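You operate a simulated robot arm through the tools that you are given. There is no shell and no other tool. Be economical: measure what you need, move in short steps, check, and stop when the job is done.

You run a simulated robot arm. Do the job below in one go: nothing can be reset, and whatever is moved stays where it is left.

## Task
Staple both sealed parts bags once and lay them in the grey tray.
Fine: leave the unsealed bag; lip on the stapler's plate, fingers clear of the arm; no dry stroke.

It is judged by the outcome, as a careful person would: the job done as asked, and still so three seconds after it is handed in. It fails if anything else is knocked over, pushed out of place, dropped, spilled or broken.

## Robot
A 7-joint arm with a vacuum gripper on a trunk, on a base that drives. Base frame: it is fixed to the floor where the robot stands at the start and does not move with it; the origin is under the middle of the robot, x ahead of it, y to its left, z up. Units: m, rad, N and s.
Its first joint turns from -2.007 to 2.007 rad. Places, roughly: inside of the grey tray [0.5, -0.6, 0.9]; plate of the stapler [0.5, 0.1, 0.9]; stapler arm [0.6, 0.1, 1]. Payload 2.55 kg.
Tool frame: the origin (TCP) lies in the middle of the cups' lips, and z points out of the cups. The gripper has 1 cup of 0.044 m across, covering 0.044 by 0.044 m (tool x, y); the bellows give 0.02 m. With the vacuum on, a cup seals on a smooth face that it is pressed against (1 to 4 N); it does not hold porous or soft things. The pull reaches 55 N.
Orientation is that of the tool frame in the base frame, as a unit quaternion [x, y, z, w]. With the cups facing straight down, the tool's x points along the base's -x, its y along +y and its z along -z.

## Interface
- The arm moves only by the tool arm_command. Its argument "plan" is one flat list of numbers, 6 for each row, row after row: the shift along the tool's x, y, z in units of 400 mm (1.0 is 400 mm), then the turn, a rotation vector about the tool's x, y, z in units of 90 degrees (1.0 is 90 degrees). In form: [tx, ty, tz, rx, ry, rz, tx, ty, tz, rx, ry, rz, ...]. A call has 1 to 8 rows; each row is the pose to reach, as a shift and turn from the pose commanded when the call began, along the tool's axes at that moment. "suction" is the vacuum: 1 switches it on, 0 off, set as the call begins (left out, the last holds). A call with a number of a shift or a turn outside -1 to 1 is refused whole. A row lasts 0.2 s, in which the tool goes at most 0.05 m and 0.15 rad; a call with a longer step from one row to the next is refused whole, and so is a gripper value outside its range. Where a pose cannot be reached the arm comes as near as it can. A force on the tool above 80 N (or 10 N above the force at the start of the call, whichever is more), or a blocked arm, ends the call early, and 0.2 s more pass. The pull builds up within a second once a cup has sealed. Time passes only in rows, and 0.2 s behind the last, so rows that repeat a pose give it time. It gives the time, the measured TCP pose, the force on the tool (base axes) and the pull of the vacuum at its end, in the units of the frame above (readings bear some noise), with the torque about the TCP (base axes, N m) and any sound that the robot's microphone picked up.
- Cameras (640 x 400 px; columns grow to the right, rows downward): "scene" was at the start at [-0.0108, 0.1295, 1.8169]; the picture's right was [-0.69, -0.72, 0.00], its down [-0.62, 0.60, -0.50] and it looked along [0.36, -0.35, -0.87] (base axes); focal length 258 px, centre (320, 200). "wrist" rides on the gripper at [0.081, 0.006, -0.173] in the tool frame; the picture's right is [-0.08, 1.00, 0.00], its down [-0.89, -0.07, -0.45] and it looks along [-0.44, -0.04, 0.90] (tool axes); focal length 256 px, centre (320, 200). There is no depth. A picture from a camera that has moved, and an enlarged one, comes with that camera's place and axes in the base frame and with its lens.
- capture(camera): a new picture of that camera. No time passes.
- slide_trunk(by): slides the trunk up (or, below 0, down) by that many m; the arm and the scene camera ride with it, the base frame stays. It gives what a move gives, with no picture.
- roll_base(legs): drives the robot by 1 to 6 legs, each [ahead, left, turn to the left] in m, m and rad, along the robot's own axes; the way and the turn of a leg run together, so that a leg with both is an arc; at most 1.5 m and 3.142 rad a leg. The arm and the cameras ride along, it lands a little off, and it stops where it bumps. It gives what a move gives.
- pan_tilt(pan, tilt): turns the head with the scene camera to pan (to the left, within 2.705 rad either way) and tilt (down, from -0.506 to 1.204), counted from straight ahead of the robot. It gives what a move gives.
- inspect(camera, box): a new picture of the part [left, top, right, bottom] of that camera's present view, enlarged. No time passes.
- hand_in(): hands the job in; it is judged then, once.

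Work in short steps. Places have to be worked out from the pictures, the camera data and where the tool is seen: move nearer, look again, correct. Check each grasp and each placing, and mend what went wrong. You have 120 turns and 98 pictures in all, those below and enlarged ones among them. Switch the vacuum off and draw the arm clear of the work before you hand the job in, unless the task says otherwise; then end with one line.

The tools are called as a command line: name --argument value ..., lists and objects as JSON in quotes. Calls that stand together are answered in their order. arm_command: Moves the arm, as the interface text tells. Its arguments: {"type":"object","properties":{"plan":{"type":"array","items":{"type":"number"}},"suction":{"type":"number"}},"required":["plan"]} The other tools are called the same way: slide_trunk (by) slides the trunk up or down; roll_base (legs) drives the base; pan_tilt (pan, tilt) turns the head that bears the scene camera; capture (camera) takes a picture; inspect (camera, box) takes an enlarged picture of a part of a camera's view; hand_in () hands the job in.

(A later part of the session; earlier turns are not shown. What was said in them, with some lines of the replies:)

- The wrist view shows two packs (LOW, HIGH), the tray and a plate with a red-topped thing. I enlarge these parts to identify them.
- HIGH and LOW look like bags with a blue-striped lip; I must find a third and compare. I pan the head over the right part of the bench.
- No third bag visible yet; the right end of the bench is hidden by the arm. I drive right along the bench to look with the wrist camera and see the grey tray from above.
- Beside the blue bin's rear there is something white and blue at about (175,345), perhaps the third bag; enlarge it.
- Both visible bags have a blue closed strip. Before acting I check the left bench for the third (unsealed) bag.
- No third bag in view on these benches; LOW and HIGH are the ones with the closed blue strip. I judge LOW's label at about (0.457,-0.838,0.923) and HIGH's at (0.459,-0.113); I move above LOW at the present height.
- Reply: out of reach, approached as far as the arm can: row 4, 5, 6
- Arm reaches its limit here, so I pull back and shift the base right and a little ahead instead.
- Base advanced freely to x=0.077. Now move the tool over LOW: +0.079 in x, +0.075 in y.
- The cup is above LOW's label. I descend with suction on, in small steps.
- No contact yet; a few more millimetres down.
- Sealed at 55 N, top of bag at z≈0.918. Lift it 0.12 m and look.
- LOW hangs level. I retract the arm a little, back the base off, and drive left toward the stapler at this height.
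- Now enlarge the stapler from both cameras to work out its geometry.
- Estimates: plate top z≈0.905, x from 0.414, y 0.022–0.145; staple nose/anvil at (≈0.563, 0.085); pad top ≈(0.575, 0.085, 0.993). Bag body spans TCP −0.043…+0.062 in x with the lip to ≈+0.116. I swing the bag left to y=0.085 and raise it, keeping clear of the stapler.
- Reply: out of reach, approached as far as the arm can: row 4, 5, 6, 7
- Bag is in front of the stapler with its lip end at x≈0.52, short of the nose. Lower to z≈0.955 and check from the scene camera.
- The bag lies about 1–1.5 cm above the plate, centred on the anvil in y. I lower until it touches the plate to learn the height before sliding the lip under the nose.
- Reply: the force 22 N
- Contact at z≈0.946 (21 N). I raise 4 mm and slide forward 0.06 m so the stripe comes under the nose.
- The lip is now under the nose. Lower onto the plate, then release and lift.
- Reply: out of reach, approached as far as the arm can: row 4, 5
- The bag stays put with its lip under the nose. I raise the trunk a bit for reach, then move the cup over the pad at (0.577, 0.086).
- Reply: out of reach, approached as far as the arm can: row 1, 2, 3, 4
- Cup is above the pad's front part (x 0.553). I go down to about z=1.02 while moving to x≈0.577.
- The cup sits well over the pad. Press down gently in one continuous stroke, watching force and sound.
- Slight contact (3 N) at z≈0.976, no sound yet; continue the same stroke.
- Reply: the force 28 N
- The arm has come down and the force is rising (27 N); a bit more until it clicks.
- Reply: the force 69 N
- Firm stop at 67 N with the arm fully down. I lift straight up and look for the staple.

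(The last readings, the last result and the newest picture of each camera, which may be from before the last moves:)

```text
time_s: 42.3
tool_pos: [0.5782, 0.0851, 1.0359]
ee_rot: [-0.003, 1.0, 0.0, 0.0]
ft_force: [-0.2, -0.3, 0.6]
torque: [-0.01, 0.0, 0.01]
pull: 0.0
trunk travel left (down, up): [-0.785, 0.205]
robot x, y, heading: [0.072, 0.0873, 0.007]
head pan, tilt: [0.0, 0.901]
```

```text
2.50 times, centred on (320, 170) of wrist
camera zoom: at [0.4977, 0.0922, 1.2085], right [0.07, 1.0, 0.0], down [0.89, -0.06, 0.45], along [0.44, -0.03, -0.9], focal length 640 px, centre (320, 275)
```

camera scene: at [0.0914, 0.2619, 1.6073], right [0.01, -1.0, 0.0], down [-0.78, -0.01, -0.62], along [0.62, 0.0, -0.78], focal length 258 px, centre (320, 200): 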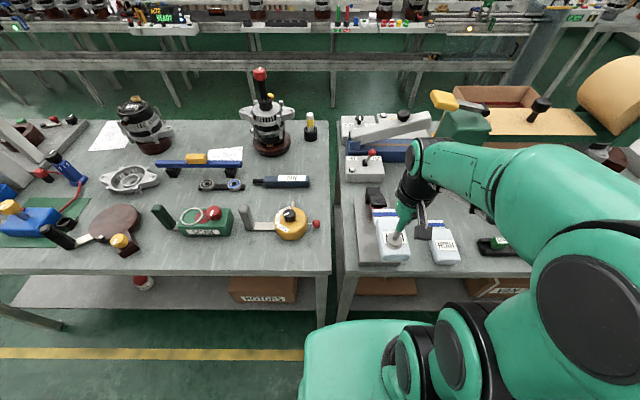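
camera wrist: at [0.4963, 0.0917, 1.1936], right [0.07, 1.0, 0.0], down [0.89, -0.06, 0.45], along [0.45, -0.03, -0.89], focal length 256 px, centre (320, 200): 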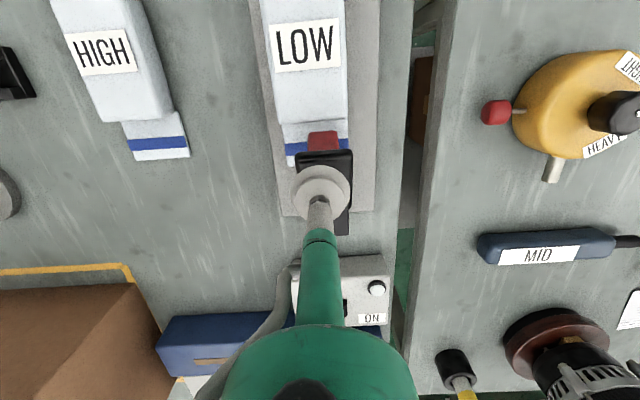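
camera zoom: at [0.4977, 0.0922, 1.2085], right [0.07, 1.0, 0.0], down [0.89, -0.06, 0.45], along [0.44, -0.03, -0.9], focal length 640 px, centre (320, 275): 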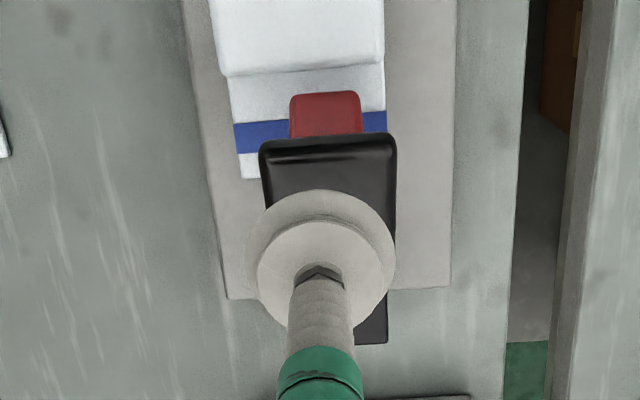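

The bag has not moved; the staple is hidden below the nose. I go back over the label, grip the bag again and withdraw it to inspect the lip.

arm_command --plan '[0.1, 0, -0.02, 0, 0, 0, 0.2, 0, 0, 0, 0, 0, 0.281, 0, 0.05, 0, 0, 0, 0.281, 0, 0.15, 0, 0, 0, 0.281, 0, 0.2, 0, 0, 0, 0.281, 0, 0.225, 0, 0, 0]' --suction 1

arm_command --plan '[0, 0, 0.005, 0, 0, 0, 0, 0, 0.01, 0, 0, 0, 0, 0, 0.01, 0, 0, 0, 0, 0, 0.01, 0, 0, 0]'

```text
time_s: 43.7
tool_pos: [0.4665, 0.084, 0.9454]
ee_rot: [-0.004, 1.0, -0.001, 0.002]
ft_force: [-2.0, 2.0, 10.3]
torque: [-0.02, 0.12, 0.0]
pull: 54.1
trunk travel left (down, up): [-0.785, 0.205]
robot x, y, heading: [0.0755, 0.085, 0.003]
head pan, tilt: [0.0, 0.901]
```

```text
time_s: 44.7
tool_pos: [0.4672, 0.0844, 0.9421]
ee_rot: [-0.004, 1.0, 0.0, 0.003]
ft_force: [-0.5, -3.8, 23.3]
torque: [-0.05, 0.13, -0.04]
pull: 54.7
trunk travel left (down, up): [-0.785, 0.205]
robot x, y, heading: [0.0751, 0.0875, 0.008]
head pan, tilt: [0.0, 0.901]
```

Gripped again (55 N). Raise 5 mm, slide back 0.07 m, and inspect the lip.

arm_command --plan '[0, 0, -0.02, 0, 0, 0, 0.06, 0, -0.022, 0, 0, 0, 0.12, 0, -0.022, 0, 0, 0, 0.18, 0, -0.03, 0, 0, 0, 0.2, 0, -0.03, 0, 0, 0]'

inspect --camera "scene" --box '[345, 180, 425, 270]'

inspect --camera "wrist" --box '[260, 200, 420, 320]'

```text
time_s: 45.9
tool_pos: [0.3873, 0.0841, 0.9536]
ee_rot: [-0.003, 1.0, 0.0, 0.0]
ft_force: [-0.3, -0.3, -2.0]
torque: [0.0, 0.07, 0.01]
pull: 54.8
trunk travel left (down, up): [-0.785, 0.205]
robot x, y, heading: [0.0784, 0.0862, 0.005]
head pan, tilt: [0.0, 0.901]
```

```text
4.44 times, centred on (385, 225) of scene
camera zoom: at [0.0919, 0.262, 1.6872], right [0.01, -1.0, 0.0], down [-0.78, -0.01, -0.62], along [0.62, 0.0, -0.78], focal length 1149 px, centre (31, 89)
```

zoom: 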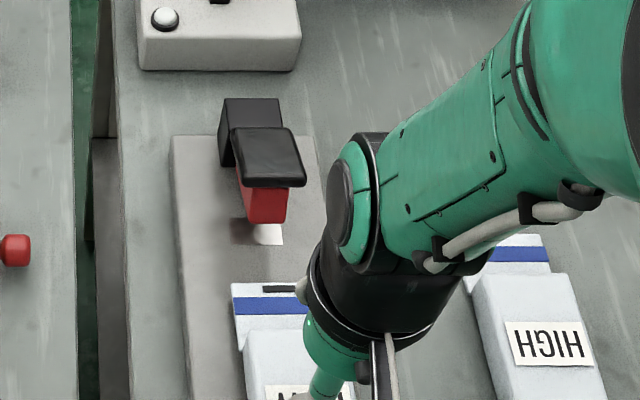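

```text
3.33 times, centred on (340, 260) of wrist
camera zoom: at [0.3059, 0.0906, 1.1269], right [0.07, 1.0, 0.0], down [0.89, -0.06, 0.45], along [0.44, -0.03, -0.9], focal length 853 px, centre (253, 0)
```

zoom: 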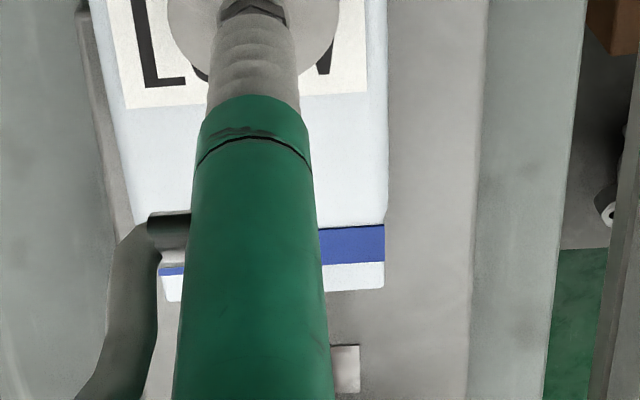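

A dark staple bar is visible on LOW's lip beyond the stripe: stapled. Now lift, back off and drive right to the tray.

arm_command --plan '[0, 0, -0.1, 0, 0, 0, 0, 0, -0.2, 0, 0, 0, 0, 0, -0.25, 0, 0, 0, 0, 0, -0.25, 0, 0, 0]'

slide_trunk --by 0.04

roll_base --legs '[[-0.08, 0, 0], [0, -0.785, 0]]'

capture --camera "wrist"

capture --camera "scene"

```text
time_s: 46.9
tool_pos: [0.3864, 0.0841, 1.0549]
ee_rot: [-0.004, 1.0, 0.0, 0.0]
ft_force: [-0.2, 0.0, -1.7]
torque: [-0.01, 0.03, 0.02]
pull: 54.6
trunk travel left (down, up): [-0.785, 0.205]
robot x, y, heading: [0.0743, 0.0868, 0.008]
head pan, tilt: [0.0, 0.901]
```

```text
time_s: 47.7
tool_pos: [0.3863, 0.0828, 1.0935]
ee_rot: [-0.004, 1.0, 0.0, 0.0]
ft_force: [-0.2, 0.1, -1.6]
torque: [0.0, 0.05, 0.02]
pull: 55.7
trunk travel left (down, up): [-0.825, 0.165]
robot x, y, heading: [0.0765, 0.086, 0.014]
head pan, tilt: [0.0, 0.901]
```

```text
time_s: 52.7
tool_pos: [0.3085, -0.7207, 1.0956]
ee_rot: [0.0, 1.0, 0.001, 0.0]
ft_force: [0.1, -0.1, -0.8]
torque: [0.0, 0.04, 0.05]
pull: 54.8
trunk travel left (down, up): [-0.825, 0.165]
robot x, y, heading: [-0.0015, -0.7143, -0.003]
head pan, tilt: [0.0, 0.901]
```

```text
58 pictures are left
camera wrist: at [0.2276, -0.7138, 1.2674], right [0.08, 1.0, 0.0], down [0.89, -0.07, 0.45], along [0.44, -0.03, -0.9], focal length 256 px, centre (320, 200)
```

wrist: 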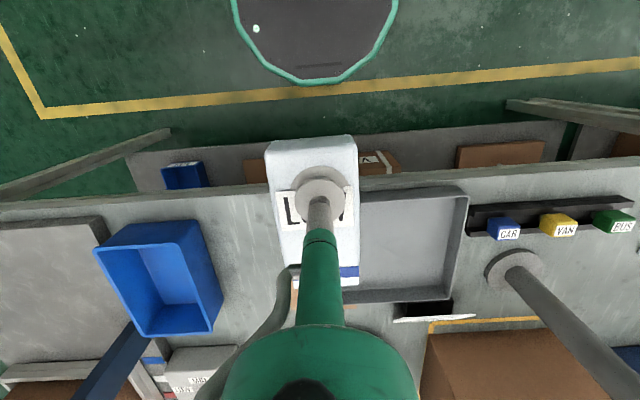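

```text
57 pictures are left
camera scene: at [0.0143, -0.5408, 1.7273], right [0.0, -1.0, 0.0], down [-0.78, 0.0, -0.62], along [0.62, 0.0, -0.78], focal length 258 px, centre (320, 200)
```

scene: 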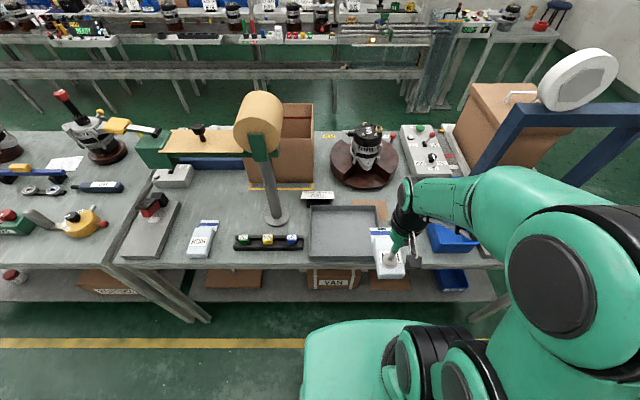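

Inspect the tray enlarged from the scene camera to fix its walls.

inspect --camera "scene" --box '[290, 190, 430, 280]'

inspect --camera "wrist" --box '[260, 170, 490, 310]'

```text
4.44 times, centred on (360, 235) of scene
camera zoom: at [0.0143, -0.5408, 1.7273], right [0.0, -1.0, 0.0], down [-0.78, 0.0, -0.62], along [0.62, 0.0, -0.78], focal length 1149 px, centre (142, 44)
```

zoom: 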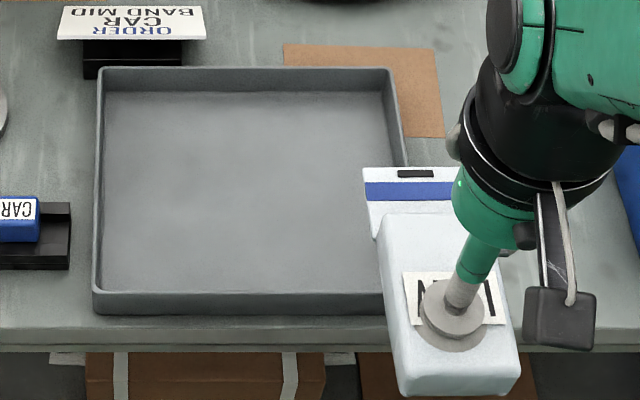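

```text
2.78 times, centred on (375, 240) of wrist
camera zoom: at [0.2276, -0.7138, 1.2674], right [0.08, 1.0, 0.0], down [0.89, -0.07, 0.45], along [0.44, -0.03, -0.9], focal length 712 px, centre (167, 89)
```

zoom: 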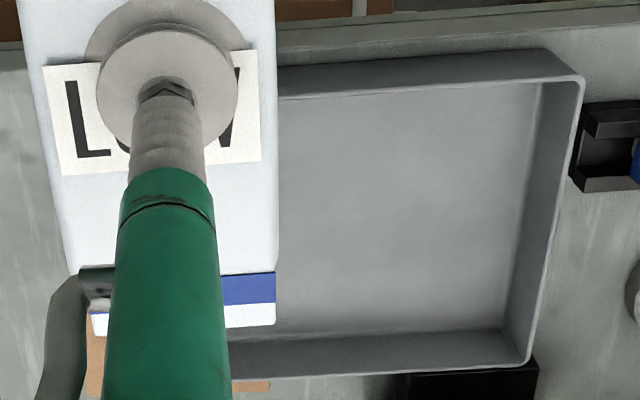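

Staple on LOW's lip is clearly visible. Tray inside judged x 0.417–0.615, y −0.75…−0.51, rim z≈0.925. I advance the base and take LOW to (0.476, −0.70).

roll_base --legs '[[0.08, 0, 0]]'

arm_command --plan '[-0.08, 0.03, 0, 0, 0, 0, -0.16, 0.052, 0.03, 0, 0, 0, -0.219, 0.052, 0.1, 0, 0, 0, -0.219, 0.052, 0.2, 0, 0, 0, -0.219, 0.052, 0.27, 0, 0, 0, -0.219, 0.052, 0.27, 0, 0, 0]'

capture --camera "wrist"

inspect --camera "scene" --box '[290, 190, 430, 280]'

```text
time_s: 53.7
tool_pos: [0.389, -0.7204, 1.0941]
ee_rot: [0.0, 1.0, 0.0, 0.0]
ft_force: [0.5, 0.4, -1.7]
torque: [0.03, 0.06, -0.02]
pull: 55.1
trunk travel left (down, up): [-0.825, 0.165]
robot x, y, heading: [0.0785, -0.7166, -0.001]
head pan, tilt: [0.0, 0.901]
```

```text
time_s: 55.1
tool_pos: [0.4747, -0.7008, 0.9865]
ee_rot: [0.0, 1.0, 0.0, 0.0]
ft_force: [-0.4, 0.7, -1.5]
torque: [0.0, 0.0, -0.01]
pull: 54.6
trunk travel left (down, up): [-0.825, 0.165]
robot x, y, heading: [0.0793, -0.7126, 0.0]
head pan, tilt: [0.0, 0.901]
```

```text
54 pictures are left
camera wrist: at [0.3933, -0.6932, 1.1588], right [0.08, 1.0, 0.0], down [0.89, -0.07, 0.45], along [0.44, -0.04, -0.9], focal length 256 px, centre (320, 200)
```

wrist: 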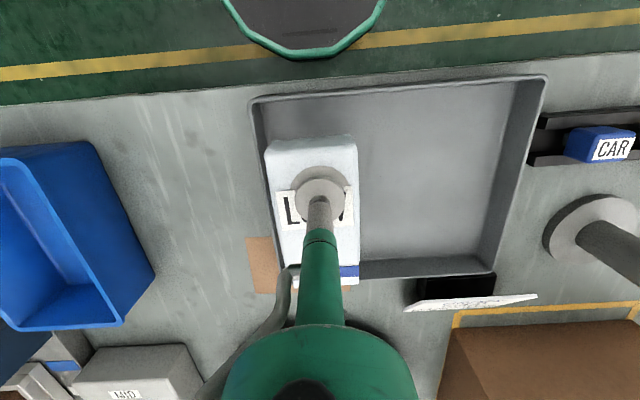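

```text
4.44 times, centred on (360, 235) of scene
camera zoom: at [0.0932, -0.5403, 1.7272], right [0.0, -1.0, 0.0], down [-0.78, 0.0, -0.62], along [0.62, 0.0, -0.78], focal length 1149 px, centre (142, 44)
```

zoom: 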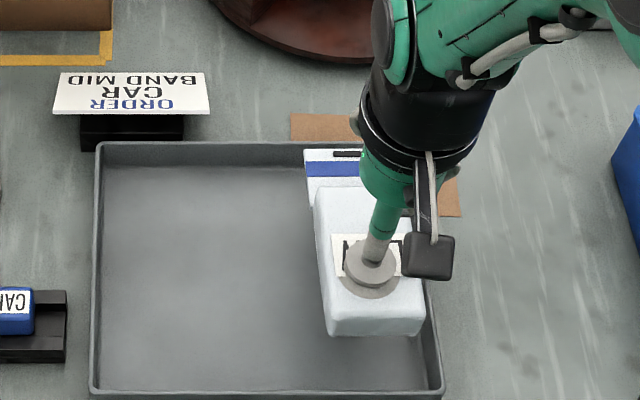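

The bag's right edge would come within ~4 mm of the tray wall, so I shift it 12 mm left, then lower.

arm_command --plan '[0, 0.03, 0, 0, 0, 0, 0, 0.03, 0.05, 0, 0, 0, 0, 0.03, 0.1, 0, 0, 0, 0, 0.03, 0.13, 0, 0, 0, 0, 0.03, 0.14, 0, 0, 0, 0, 0.03, 0.145, 0, 0, 0]'

```text
time_s: 56.5
tool_pos: [0.4768, -0.6874, 0.9284]
ee_rot: [0.0, 1.0, -0.001, 0.0]
ft_force: [-1.0, -0.6, -1.9]
torque: [0.02, 0.02, -0.03]
pull: 54.5
trunk travel left (down, up): [-0.825, 0.165]
robot x, y, heading: [0.0753, -0.7143, -0.003]
head pan, tilt: [0.0, 0.901]
```

arm_command --plan '[0, 0, 0.005, 0, 0, 0, 0, 0, 0.01, 0, 0, 0]'

capture --camera "wrist"

```text
time_s: 57.1
tool_pos: [0.4769, -0.6881, 0.9246]
ee_rot: [-0.001, 1.0, -0.001, 0.0]
ft_force: [0.7, -0.8, -1.2]
torque: [0.03, 0.08, 0.03]
pull: 54.7
trunk travel left (down, up): [-0.825, 0.165]
robot x, y, heading: [0.0795, -0.7157, -0.003]
head pan, tilt: [0.0, 0.901]
```

```text
52 pictures are left
camera wrist: at [0.3955, -0.6808, 1.0975], right [0.08, 1.0, 0.0], down [0.89, -0.07, 0.45], along [0.44, -0.04, -0.9], focal length 256 px, centre (320, 200)
```

wrist: 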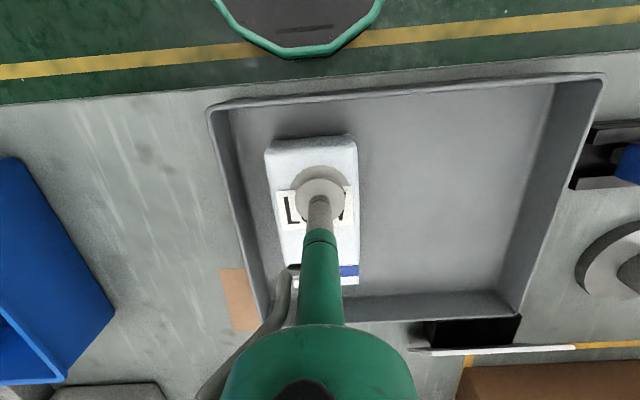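

The bag is inside the tray with room all round; go down the last mm till contact and release.

arm_command --plan '[0, 0, 0.004, 0, 0, 0, 0, 0, 0.008, 0, 0, 0]'

arm_command --plan '[0, 0, 0.003, 0, 0, 0, 0, 0, 0.003, 0, 0, 0, 0, 0, 0.003, 0, 0, 0, 0, 0, 0.003, 0, 0, 0]' --suction 0

arm_command --plan '[0, 0, -0.02, 0, 0, 0, 0, 0, -0.1, 0, 0, 0, 0, 0, -0.2, 0, 0, 0, 0, 0, -0.3, 0, 0, 0, 0.1, 0, -0.35, 0, 0, 0, 0.2, 0, -0.38, 0, 0, 0]'

capture --camera "wrist"

```text
time_s: 57.7
tool_pos: [0.4752, -0.6877, 0.9206]
ee_rot: [0.0, 1.0, 0.0, 0.0]
ft_force: [-0.3, -0.6, -0.7]
torque: [0.0, -0.04, -0.02]
pull: 55.2
trunk travel left (down, up): [-0.825, 0.165]
robot x, y, heading: [0.0781, -0.7151, 0.003]
head pan, tilt: [0.0, 0.901]
```

```text
time_s: 58.7
tool_pos: [0.4763, -0.6876, 0.9209]
ee_rot: [0.0, 1.0, 0.001, -0.001]
ft_force: [-0.2, -1.0, 0.8]
torque: [0.01, -0.01, -0.01]
pull: 0.0
trunk travel left (down, up): [-0.825, 0.165]
robot x, y, heading: [0.078, -0.7187, -0.002]
head pan, tilt: [0.0, 0.901]
```

```text
time_s: 60.1
tool_pos: [0.3928, -0.6857, 1.0724]
ee_rot: [-0.001, 1.0, 0.0, 0.0]
ft_force: [0.2, -0.2, 1.1]
torque: [-0.03, 0.01, 0.02]
pull: 0.1
trunk travel left (down, up): [-0.825, 0.165]
robot x, y, heading: [0.0796, -0.7164, 0.003]
head pan, tilt: [0.0, 0.901]
```

```text
51 pictures are left
camera wrist: at [0.3122, -0.6803, 1.2455], right [0.08, 1.0, 0.0], down [0.89, -0.07, 0.45], along [0.45, -0.03, -0.89], focal length 256 px, centre (320, 200)
```

wrist: 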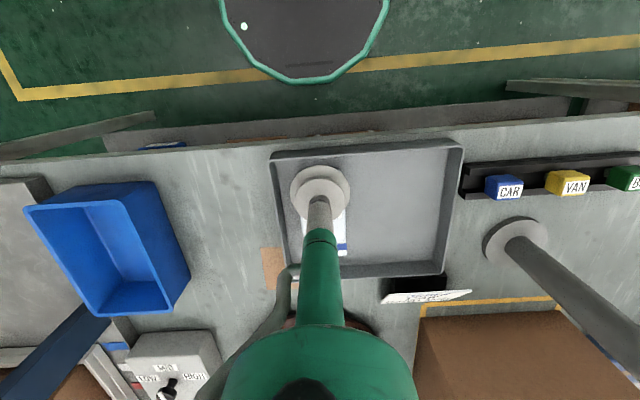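

LOW lies in the tray. Now to HIGH: back off and drive left until the tool is before it.

roll_base --legs '[[-0.08, 0, 0], [0, 0.575, 0], [0.08, 0, 0]]'

capture --camera "wrist"

capture --camera "scene"

```text
time_s: 64.7
tool_pos: [0.3948, -0.1117, 1.0708]
ee_rot: [0.001, 1.0, 0.0, 0.0]
ft_force: [0.1, 0.6, -0.8]
torque: [-0.02, 0.04, 0.01]
pull: 0.2
trunk travel left (down, up): [-0.825, 0.165]
robot x, y, heading: [0.0774, -0.1419, -0.006]
head pan, tilt: [0.0, 0.901]
```

```text
50 pictures are left
camera wrist: at [0.3142, -0.1049, 1.2447], right [0.08, 1.0, 0.0], down [0.89, -0.07, 0.44], along [0.44, -0.04, -0.9], focal length 256 px, centre (320, 200)
```

wrist: 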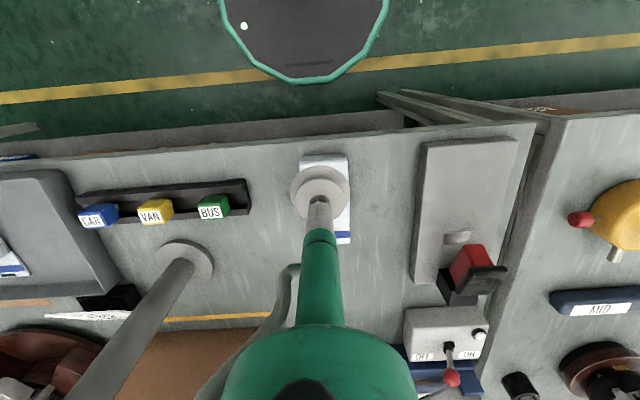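

```text
49 pictures are left
camera scene: at [0.095, 0.0358, 1.7272], right [0.0, -1.0, 0.0], down [-0.78, 0.0, -0.62], along [0.62, 0.0, -0.78], focal length 258 px, centre (320, 200)
```

scene: 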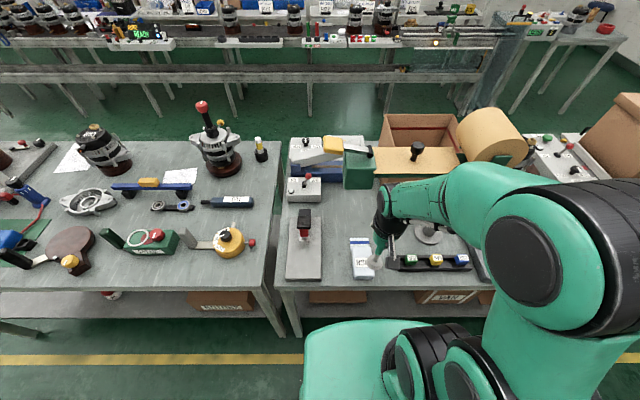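

HIGH is aligned with base x (yaw≈0), centre ≈(0.46, −0.111). I go over it and descend with suction on.

arm_command --plan '[-0.08, 0, 0.06, 0, 0, 0, -0.16, 0, 0.15, 0, 0, 0, -0.16, 0, 0.25, 0, 0, 0, -0.16, 0, 0.35, 0, 0, 0, -0.16, 0, 0.37, 0, 0, 0, -0.16, 0, 0.375, 0, 0, 0]' --suction 1

capture --camera "wrist"

```text
time_s: 66.1
tool_pos: [0.4585, -0.1123, 0.9213]
ee_rot: [0.002, 1.0, 0.0, 0.0]
ft_force: [-0.1, 1.1, -0.2]
torque: [0.01, 0.05, -0.03]
pull: 55.1
trunk travel left (down, up): [-0.825, 0.165]
robot x, y, heading: [0.0769, -0.1404, -0.0]
head pan, tilt: [0.0, 0.901]
```

```text
48 pictures are left
camera wrist: at [0.3777, -0.1046, 1.0949], right [0.08, 1.0, 0.0], down [0.89, -0.07, 0.45], along [0.44, -0.04, -0.9], focal length 256 px, centre (320, 200)
```

wrist: 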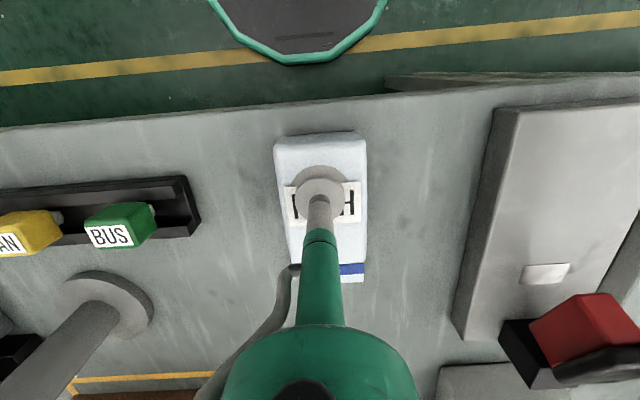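

HIGH is sealed (55 N). Lift it, back off, and swing/drive to the stapler.

arm_command --plan '[0, 0, -0.05, 0, 0, 0, 0, 0, -0.15, 0, 0, 0, 0.05, 0, -0.25, 0, 0, 0, 0.1, 0, -0.35, 0, 0, 0, 0.16, 0, -0.38, 0, 0, 0, 0.2, 0, -0.38, 0, 0, 0]'

roll_base --legs '[[-0.06, 0, 0], [0, 0.194, 0]]'

capture --camera "wrist"

inspect --camera "scene" --box '[335, 190, 455, 280]'

```text
time_s: 67.5
tool_pos: [0.3776, -0.1107, 1.074]
ee_rot: [0.002, 1.0, 0.0, 0.0]
ft_force: [0.2, -0.8, -1.4]
torque: [0.02, 0.05, 0.0]
pull: 54.7
trunk travel left (down, up): [-0.825, 0.165]
robot x, y, heading: [0.077, -0.1397, -0.002]
head pan, tilt: [0.0, 0.901]
```

```text
time_s: 69.7
tool_pos: [0.3189, 0.0826, 1.0737]
ee_rot: [0.002, 1.0, 0.0, 0.0]
ft_force: [-0.2, 0.1, -1.5]
torque: [-0.02, 0.04, 0.03]
pull: 54.7
trunk travel left (down, up): [-0.825, 0.165]
robot x, y, heading: [0.0133, 0.0528, -0.006]
head pan, tilt: [0.0, 0.901]
```

```text
47 pictures are left
camera wrist: at [0.2376, 0.0897, 1.247], right [0.08, 1.0, 0.0], down [0.89, -0.07, 0.45], along [0.44, -0.04, -0.9], focal length 256 px, centre (320, 200)
```

wrist: 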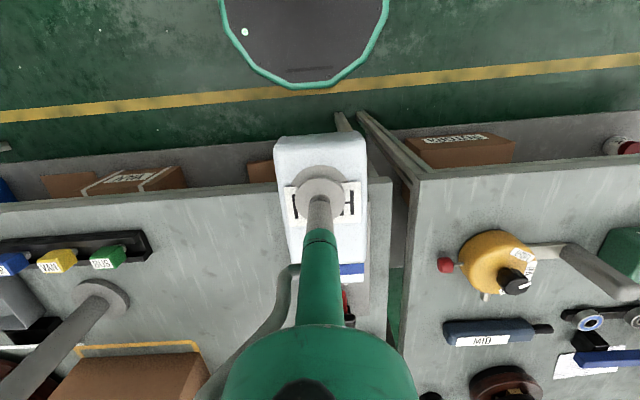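

```text
4.44 times, centred on (395, 235) of scene
camera zoom: at [0.034, 0.2298, 1.7271], right [0.0, -1.0, 0.0], down [-0.78, 0.0, -0.62], along [0.62, 0.0, -0.78], focal length 1149 px, centre (-13, 44)
```

zoom: 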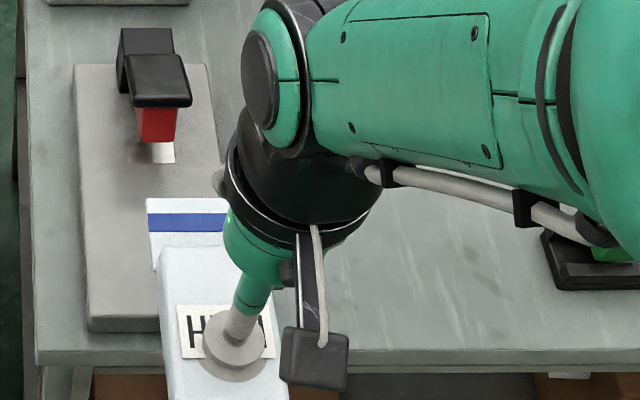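

Advance base 0.06 m, lower trunk 0.04 m as before, then lower the bag to just above the plate at x≈0.40.

roll_base --legs '[[0.06, 0, 0]]'

slide_trunk --by -0.04

arm_command --plan '[-0.03, 0, 0.05, 0, 0, 0, -0.05, 0, 0.12, 0, 0, 0, -0.05, 0, 0.18, 0, 0, 0, -0.05, 0, 0.2, 0, 0, 0, -0.05, 0, 0.205, 0, 0, 0]'

inspect --camera "scene" --box '[335, 190, 455, 280]'

```text
time_s: 70.6
tool_pos: [0.3792, 0.0819, 1.073]
ee_rot: [0.001, 1.0, 0.0, -0.001]
ft_force: [-0.5, 0.4, -2.1]
torque: [-0.03, 0.08, -0.02]
pull: 54.5
trunk travel left (down, up): [-0.825, 0.165]
robot x, y, heading: [0.076, 0.0558, -0.004]
head pan, tilt: [0.0, 0.901]
```

```text
time_s: 71.5
tool_pos: [0.3793, 0.0816, 1.0328]
ee_rot: [0.002, 1.0, 0.0, 0.0]
ft_force: [-0.3, -0.1, -1.2]
torque: [0.03, 0.03, 0.0]
pull: 54.9
trunk travel left (down, up): [-0.785, 0.205]
robot x, y, heading: [0.0792, 0.0524, -0.005]
head pan, tilt: [0.0, 0.901]
```

```text
time_s: 72.7
tool_pos: [0.4002, 0.083, 0.9511]
ee_rot: [0.002, 1.0, 0.001, -0.001]
ft_force: [0.1, 0.2, -2.2]
torque: [0.02, 0.03, 0.03]
pull: 55.0
trunk travel left (down, up): [-0.785, 0.205]
robot x, y, heading: [0.0747, 0.0521, -0.002]
head pan, tilt: [0.0, 0.901]
```

```text
4.44 times, centred on (395, 235) of scene
camera zoom: at [0.0941, 0.2286, 1.6872], right [0.0, -1.0, 0.0], down [-0.78, 0.0, -0.62], along [0.62, 0.0, -0.78], focal length 1149 px, centre (-13, 44)
```

zoom: 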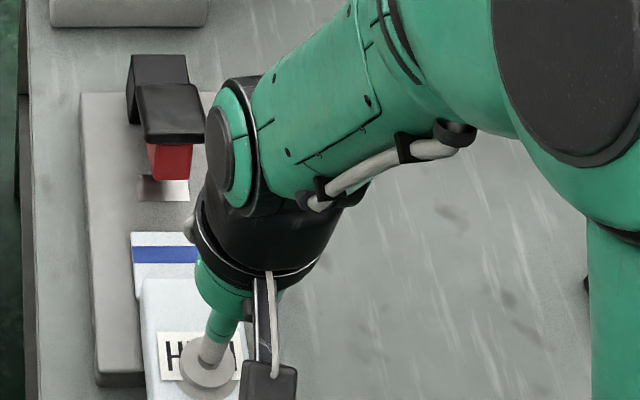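

Lip is centred on the nose. Slide forward 0.072 m at this height.

arm_command --plan '[-0.04, 0, 0.004, 0, 0, 0, -0.08, 0, 0.005, 0, 0, 0, -0.12, 0, 0.005, 0, 0, 0, -0.15, 0, 0.005, 0, 0, 0, -0.18, 0, 0.005, 0, 0, 0, -0.18, 0, 0.005, 0, 0, 0]'

inspect --camera "scene" --box '[335, 190, 455, 280]'

```text
time_s: 74.1
tool_pos: [0.471, 0.0816, 0.9511]
ee_rot: [0.001, 1.0, 0.0, 0.0]
ft_force: [0.3, 0.8, -1.2]
torque: [0.0, 0.02, -0.01]
pull: 55.1
trunk travel left (down, up): [-0.785, 0.205]
robot x, y, heading: [0.0787, 0.0485, -0.001]
head pan, tilt: [0.0, 0.901]
```

```text
4.44 times, centred on (395, 235) of scene
camera zoom: at [0.0936, 0.2285, 1.6872], right [0.0, -1.0, 0.0], down [-0.78, 0.0, -0.62], along [0.62, 0.0, -0.78], focal length 1149 px, centre (-13, 44)
```

zoom: 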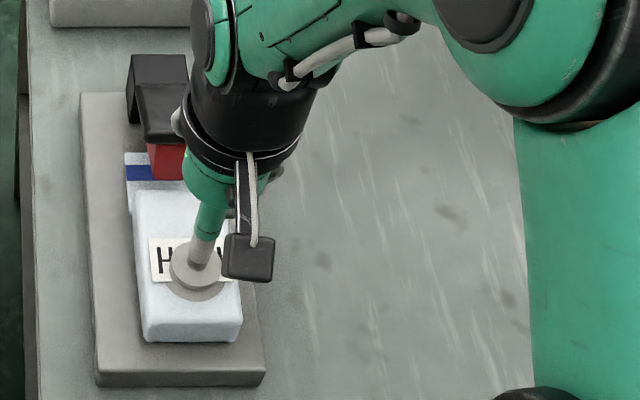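

Good, no contact forces. Lower to the plate, release, and lift.

arm_command --plan '[0, 0, 0.006, 0, 0, 0, 0, 0, 0.012, 0, 0, 0, 0, 0, 0.014, 0, 0, 0]'

arm_command --plan '[0, 0, 0, 0, 0, 0, 0, 0, 0, 0, 0, 0, 0, 0, 0, 0, 0, 0, 0, 0, 0, 0, 0, 0]' --suction 0

arm_command --plan '[0, 0, -0.02, 0, 0, 0, 0, 0, -0.1, 0, 0, 0, 0, 0, -0.2, 0, 0, 0, 0, 0, -0.25, 0, 0, 0, 0, 0, -0.3, 0, 0, 0]'

inspect --camera "scene" --box '[335, 190, 455, 280]'

```text
time_s: 74.9
tool_pos: [0.4694, 0.0824, 0.9463]
ee_rot: [0.002, 1.0, 0.0, 0.002]
ft_force: [-2.2, 2.5, 12.9]
torque: [-0.04, 0.01, -0.01]
pull: 54.8
trunk travel left (down, up): [-0.785, 0.205]
robot x, y, heading: [0.0812, 0.0532, -0.004]
head pan, tilt: [0.0, 0.901]
```

```text
time_s: 75.9
tool_pos: [0.4718, 0.0817, 0.9454]
ee_rot: [0.002, 1.0, 0.0, -0.001]
ft_force: [-0.2, 0.1, 0.2]
torque: [-0.01, -0.02, -0.02]
pull: 0.0
trunk travel left (down, up): [-0.785, 0.205]
robot x, y, heading: [0.0746, 0.0551, -0.003]
head pan, tilt: [0.0, 0.901]
```

```text
time_s: 77.1
tool_pos: [0.4691, 0.0811, 1.0639]
ee_rot: [0.002, 1.0, 0.0, 0.0]
ft_force: [-0.3, -0.5, -0.7]
torque: [-0.02, -0.01, -0.03]
pull: 0.1
trunk travel left (down, up): [-0.785, 0.205]
robot x, y, heading: [0.078, 0.0497, -0.005]
head pan, tilt: [0.0, 0.901]
```

```text
4.44 times, centred on (395, 235) of scene
camera zoom: at [0.0933, 0.2285, 1.6872], right [0.0, -1.0, 0.0], down [-0.78, 0.0, -0.62], along [0.62, 0.0, -0.78], focal length 1149 px, centre (-13, 44)
```

zoom: 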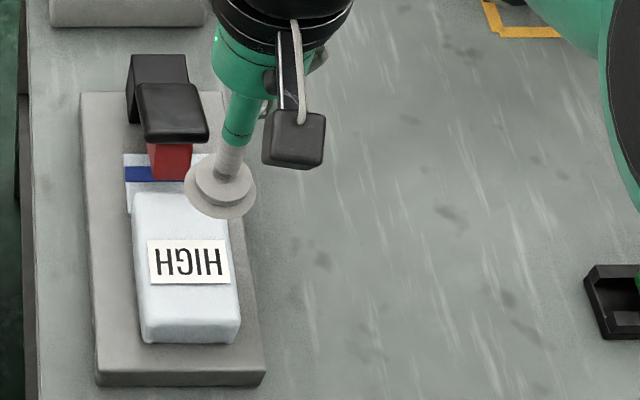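

HIGH is in place. Move over the pad at (0.577, 0.086), z≈1.02.

arm_command --plan '[-0.1, 0.005, 0, 0, 0, 0, -0.2, 0.01, 0.03, 0, 0, 0, -0.27, 0.0125, 0.08, 0, 0, 0, -0.27, 0.0125, 0.11, 0, 0, 0, -0.27, 0.0125, 0.11, 0, 0, 0]'

capture --camera "wrist"

```text
time_s: 78.3
tool_pos: [0.578, 0.087, 1.0208]
ee_rot: [0.001, 1.0, -0.001, 0.0]
ft_force: [0.5, -0.6, 0.4]
torque: [-0.01, -0.03, 0.0]
pull: 0.0
trunk travel left (down, up): [-0.785, 0.205]
robot x, y, heading: [0.0782, 0.0529, -0.004]
head pan, tilt: [0.0, 0.901]
```

```text
42 pictures are left
camera wrist: at [0.4981, 0.0938, 1.1936], right [0.08, 1.0, 0.0], down [0.89, -0.07, 0.45], along [0.44, -0.04, -0.9], focal length 256 px, centre (320, 200)
```

wrist: 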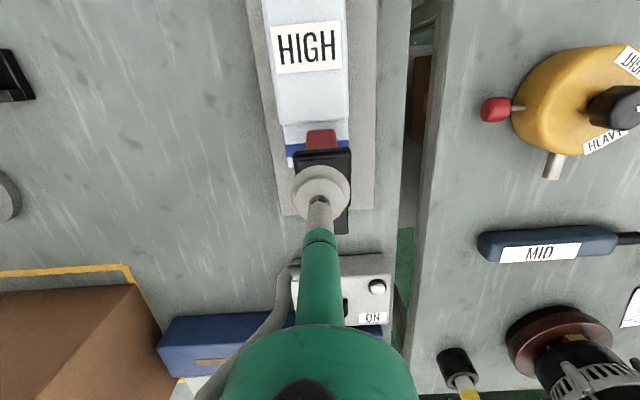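

Same picture as for LOW. One full stroke down to the same depth.

arm_command --plan '[0, 0, 0.05, 0, 0, 0, 0, 0, 0.09, 0, 0, 0, 0, 0, 0.12, 0, 0, 0, 0, 0, 0.15, 0, 0, 0, 0, 0, 0.18, 0, 0, 0, 0, 0, 0.2, 0, 0, 0, 0, 0, 0.215, 0, 0, 0, 0, 0, 0.215, 0, 0, 0]'

arm_command --plan '[0, 0, -0.03, 0, 0, 0, 0, 0, -0.08, 0, 0, 0, 0, 0, -0.15, 0, 0, 0, 0, 0, -0.22, 0, 0, 0, 0, 0, -0.25, 0, 0, 0]'

inspect --camera "scene" --box '[335, 190, 455, 280]'

```text
time_s: 80.1
tool_pos: [0.5785, 0.0878, 0.9462]
ee_rot: [0.002, 1.0, 0.001, 0.012]
ft_force: [-15.8, 2.4, 69.0]
torque: [-0.11, -0.57, -0.07]
pull: 0.0
trunk travel left (down, up): [-0.785, 0.205]
robot x, y, heading: [0.0766, 0.0489, -0.003]
head pan, tilt: [0.0, 0.901]
```

```text
time_s: 81.3
tool_pos: [0.5784, 0.0869, 1.0334]
ee_rot: [0.001, 1.0, -0.001, -0.001]
ft_force: [0.0, 0.1, 0.0]
torque: [0.01, 0.03, -0.03]
pull: 0.0
trunk travel left (down, up): [-0.785, 0.205]
robot x, y, heading: [0.0778, 0.0501, -0.002]
head pan, tilt: [0.0, 0.901]
```

```text
4.44 times, centred on (395, 235) of scene
camera zoom: at [0.0939, 0.2286, 1.6872], right [0.0, -1.0, 0.0], down [-0.78, 0.0, -0.62], along [0.62, 0.0, -0.78], focal length 1149 px, centre (-13, 44)
```

zoom: 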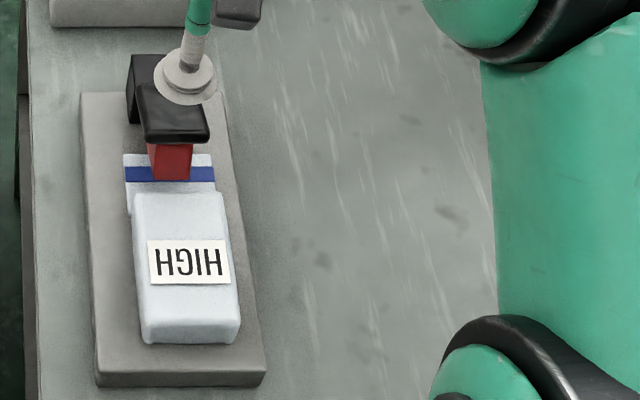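

Full stroke done at 69 N, bag unmoved. Back over the label, grip, and withdraw.

arm_command --plan '[0.1, 0, -0.02, 0, 0, 0, 0.2, -0.01, 0, 0, 0, 0, 0.27, -0.0125, 0.05, 0, 0, 0, 0.27, -0.0125, 0.15, 0, 0, 0, 0.27, -0.0125, 0.2, 0, 0, 0, 0.27, -0.0125, 0.222, 0, 0, 0, 0.27, -0.0125, 0.225, 0, 0, 0]' --suction 1

arm_command --plan '[0, 0, 0, 0, 0, 0, 0, 0, 0, 0, 0, 0, 0, 0, 0, 0, 0, 0]'

```text
time_s: 82.9
tool_pos: [0.4699, 0.0816, 0.9455]
ee_rot: [0.002, 1.0, -0.001, 0.002]
ft_force: [-3.7, -0.5, 14.1]
torque: [-0.01, 0.02, 0.01]
pull: 54.6
trunk travel left (down, up): [-0.785, 0.205]
robot x, y, heading: [0.0774, 0.0522, -0.001]
head pan, tilt: [0.0, 0.901]
```

```text
time_s: 83.7
tool_pos: [0.4708, 0.0811, 0.9452]
ee_rot: [0.002, 1.0, 0.0, 0.001]
ft_force: [0.2, -0.8, 8.3]
torque: [-0.03, -0.09, 0.01]
pull: 54.6
trunk travel left (down, up): [-0.785, 0.205]
robot x, y, heading: [0.078, 0.0544, -0.001]
head pan, tilt: [0.0, 0.901]
```

Gripped. Raise slightly, withdraw and lift.

arm_command --plan '[0, 0, -0.015, 0, 0, 0, 0.06, 0, -0.015, 0, 0, 0, 0.12, 0, -0.015, 0, 0, 0, 0.18, 0, -0.025, 0, 0, 0, 0.21, 0, -0.1, 0, 0, 0, 0.21, 0, -0.2, 0, 0, 0, 0.21, 0, -0.25, 0, 0, 0]'

inspect --camera "scene" --box '[335, 190, 455, 280]'

```text
time_s: 85.3
tool_pos: [0.3875, 0.0812, 1.0441]
ee_rot: [0.002, 1.0, 0.0, 0.0]
ft_force: [-0.1, 0.6, -2.4]
torque: [0.04, 0.06, 0.01]
pull: 55.2
trunk travel left (down, up): [-0.785, 0.205]
robot x, y, heading: [0.0774, 0.0499, -0.004]
head pan, tilt: [0.0, 0.901]
```

```text
4.44 times, centred on (395, 235) of scene
camera zoom: at [0.0938, 0.2286, 1.6872], right [0.0, -1.0, 0.0], down [-0.78, 0.0, -0.62], along [0.62, 0.0, -0.78], focal length 1149 px, centre (-13, 44)
```

zoom: 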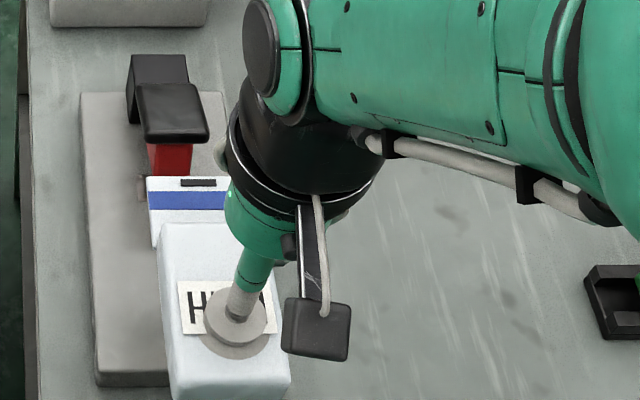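

HIGH shows one staple too. Raise the trunk, back off, and drive to the tray.

slide_trunk --by 0.05

roll_base --legs '[[-0.08, 0, 0], [0, -0.66, 0], [0.08, 0, 0]]'

capture --camera "wrist"

capture --camera "scene"

```text
time_s: 86.2
tool_pos: [0.3877, 0.0812, 1.0945]
ee_rot: [0.002, 1.0, -0.001, 0.001]
ft_force: [0.7, -0.1, -1.7]
torque: [0.0, 0.06, 0.03]
pull: 54.9
trunk travel left (down, up): [-0.835, 0.155]
robot x, y, heading: [0.0773, 0.0523, -0.0]
head pan, tilt: [0.0, 0.901]
```

```text
time_s: 91.2
tool_pos: [0.3846, -0.5771, 1.0945]
ee_rot: [0.002, 1.0, 0.0, -0.001]
ft_force: [0.8, 1.1, -1.5]
torque: [0.02, 0.06, 0.01]
pull: 55.3
trunk travel left (down, up): [-0.835, 0.155]
robot x, y, heading: [0.0743, -0.6062, -0.006]
head pan, tilt: [0.0, 0.901]
```

```text
39 pictures are left
camera wrist: at [0.3035, -0.5693, 1.2673], right [0.08, 1.0, 0.0], down [0.89, -0.08, 0.44], along [0.44, -0.04, -0.9], focal length 256 px, centre (320, 200)
```

wrist: 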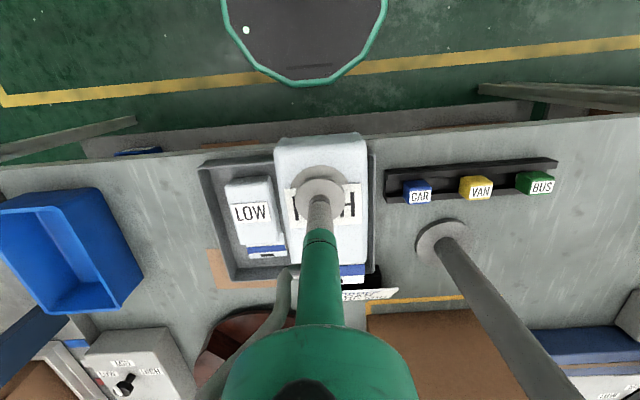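

```text
38 pictures are left
camera scene: at [0.0917, -0.4294, 1.7372], right [-0.01, -1.0, 0.0], down [-0.78, 0.0, -0.62], along [0.62, 0.0, -0.78], focal length 258 px, centre (320, 200)
```

scene: 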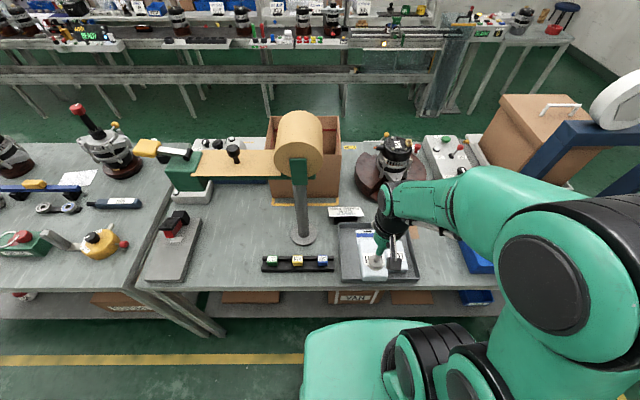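

LOW lies well in the tray's right half. Move HIGH over the left half and down to z≈0.985 for a check.

arm_command --plan '[-0.08, -0.01, 0, 0, 0, 0, -0.16, -0.015, 0.03, 0, 0, 0, -0.222, -0.015, 0.1, 0, 0, 0, -0.222, -0.015, 0.2, 0, 0, 0, -0.222, -0.015, 0.27, 0, 0, 0, -0.222, -0.015, 0.27, 0, 0, 0]'

capture --camera "wrist"

inspect --camera "scene" --box '[310, 200, 450, 290]'

```text
time_s: 92.6
tool_pos: [0.4716, -0.5835, 0.9853]
ee_rot: [0.002, 1.0, -0.001, 0.0]
ft_force: [-0.3, -0.7, -2.0]
torque: [-0.01, 0.02, -0.02]
pull: 55.5
trunk travel left (down, up): [-0.835, 0.155]
robot x, y, heading: [0.0704, -0.6067, -0.003]
head pan, tilt: [0.0, 0.901]
```

```text
37 pictures are left
camera wrist: at [0.3912, -0.5767, 1.1587], right [0.08, 1.0, 0.0], down [0.89, -0.08, 0.45], along [0.44, -0.04, -0.9], focal length 256 px, centre (320, 200)
```

wrist: 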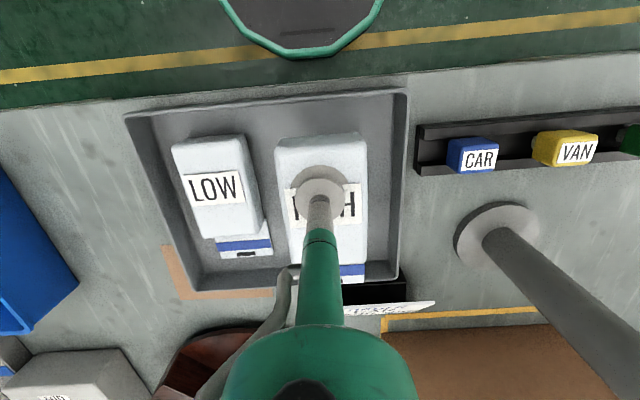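

```text
4.44 times, centred on (380, 245) of scene
camera zoom: at [0.0897, -0.4293, 1.7372], right [-0.01, -1.0, 0.0], down [-0.78, 0.0, -0.62], along [0.62, 0.0, -0.78], focal length 1149 px, centre (53, 0)
```

zoom: 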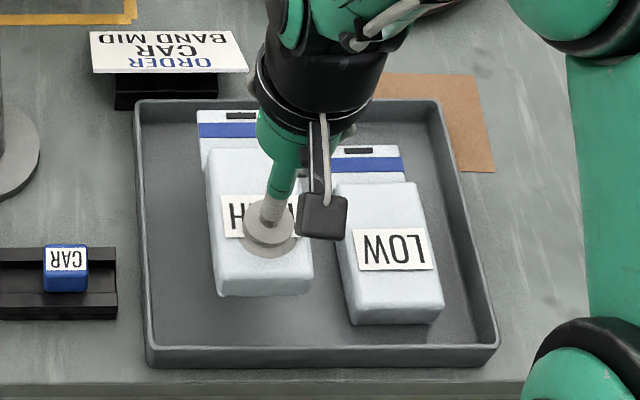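

Clear gaps on all sides. Lower to contact (TCP ≈0.921) and release.

arm_command --plan '[0, 0, 0.05, 0, 0, 0, 0, 0, 0.1, 0, 0, 0, 0, 0, 0.14, 0, 0, 0, 0, 0, 0.155, 0, 0, 0, 0, 0, 0.162, 0, 0, 0]'

arm_command --plan '[0, 0, 0.002, 0, 0, 0, 0, 0, 0.002, 0, 0, 0, 0, 0, 0.002, 0, 0, 0, 0, 0, 0.002, 0, 0, 0]' --suction 0

arm_command --plan '[0, 0, -0.02, 0, 0, 0, 0, 0, -0.1, 0, 0, 0, 0, 0, -0.2, 0, 0, 0, 0, 0, -0.3, 0, 0, 0, 0.1, 0, -0.35, 0, 0, 0, 0.2, 0, -0.38, 0, 0, 0]'

roll_base --legs '[[-0.1, 0, 0]]'

capture --camera "scene"

capture --camera "wrist"

```text
time_s: 93.8
tool_pos: [0.4718, -0.5836, 0.9217]
ee_rot: [0.002, 1.0, -0.001, 0.002]
ft_force: [-1.1, -0.4, 0.7]
torque: [0.0, -0.14, -0.01]
pull: 54.9
trunk travel left (down, up): [-0.835, 0.155]
robot x, y, heading: [0.0725, -0.6045, -0.01]
head pan, tilt: [0.0, 0.901]
```

```text
time_s: 94.8
tool_pos: [0.4714, -0.5833, 0.92]
ee_rot: [0.002, 1.0, 0.0, 0.001]
ft_force: [-0.4, -1.6, 0.5]
torque: [0.01, 0.0, -0.03]
pull: 0.0
trunk travel left (down, up): [-0.835, 0.155]
robot x, y, heading: [0.075, -0.6101, -0.004]
head pan, tilt: [0.0, 0.901]
```

```text
time_s: 96.2
tool_pos: [0.3883, -0.5849, 1.0742]
ee_rot: [0.002, 1.0, 0.001, 0.0]
ft_force: [-0.2, 0.3, 0.2]
torque: [0.01, 0.0, 0.04]
pull: 0.1
trunk travel left (down, up): [-0.835, 0.155]
robot x, y, heading: [0.0711, -0.6063, -0.003]
head pan, tilt: [0.0, 0.901]
```

```text
time_s: 97.3
tool_pos: [0.2895, -0.5838, 1.0726]
ee_rot: [0.003, 1.0, -0.001, 0.0]
ft_force: [0.4, 0.1, -0.6]
torque: [-0.01, -0.01, -0.02]
pull: 0.0
trunk travel left (down, up): [-0.835, 0.155]
robot x, y, heading: [-0.0281, -0.6052, -0.005]
head pan, tilt: [0.0, 0.901]
```

```text
35 pictures are left
camera scene: at [-0.0109, -0.4286, 1.7372], right [-0.01, -1.0, 0.0], down [-0.78, 0.01, -0.62], along [0.62, 0.0, -0.78], focal length 258 px, centre (320, 200)
```

scene: 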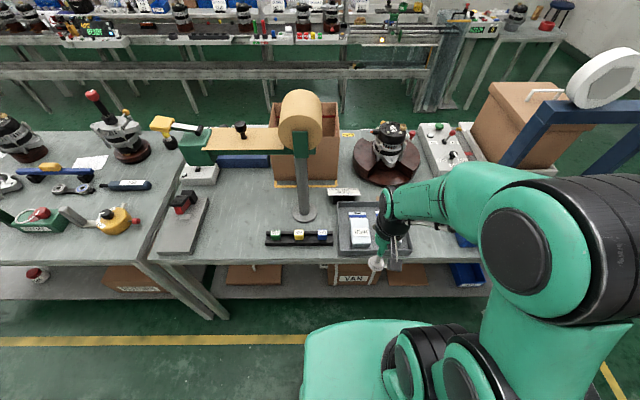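

```text
34 pictures are left
camera wrist: at [0.209, -0.5764, 1.2471], right [0.09, 1.0, 0.0], down [0.89, -0.08, 0.45], along [0.44, -0.04, -0.9], focal length 256 px, centre (320, 200)
```

wrist: 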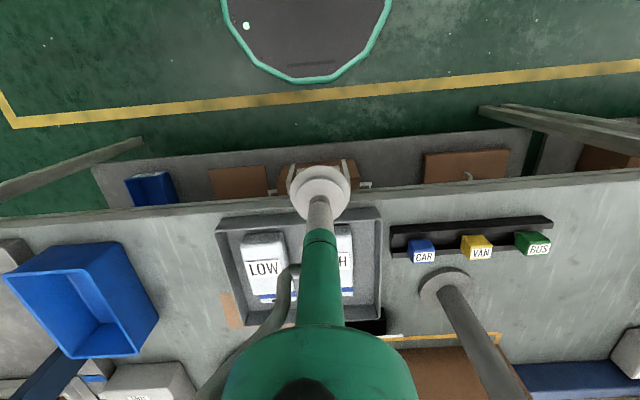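

Both bags lie flat in the tray with one staple each, vacuum off, and the arm is clear with everything else in place. Handing in.

hand_in

```text
The job is handed in.
```

Both sealed bags, LOW and HIGH, have one staple each through the lip and lie flat in the grey tray. I never saw the unsealed bag, so it was not touched; nothing else was moved.
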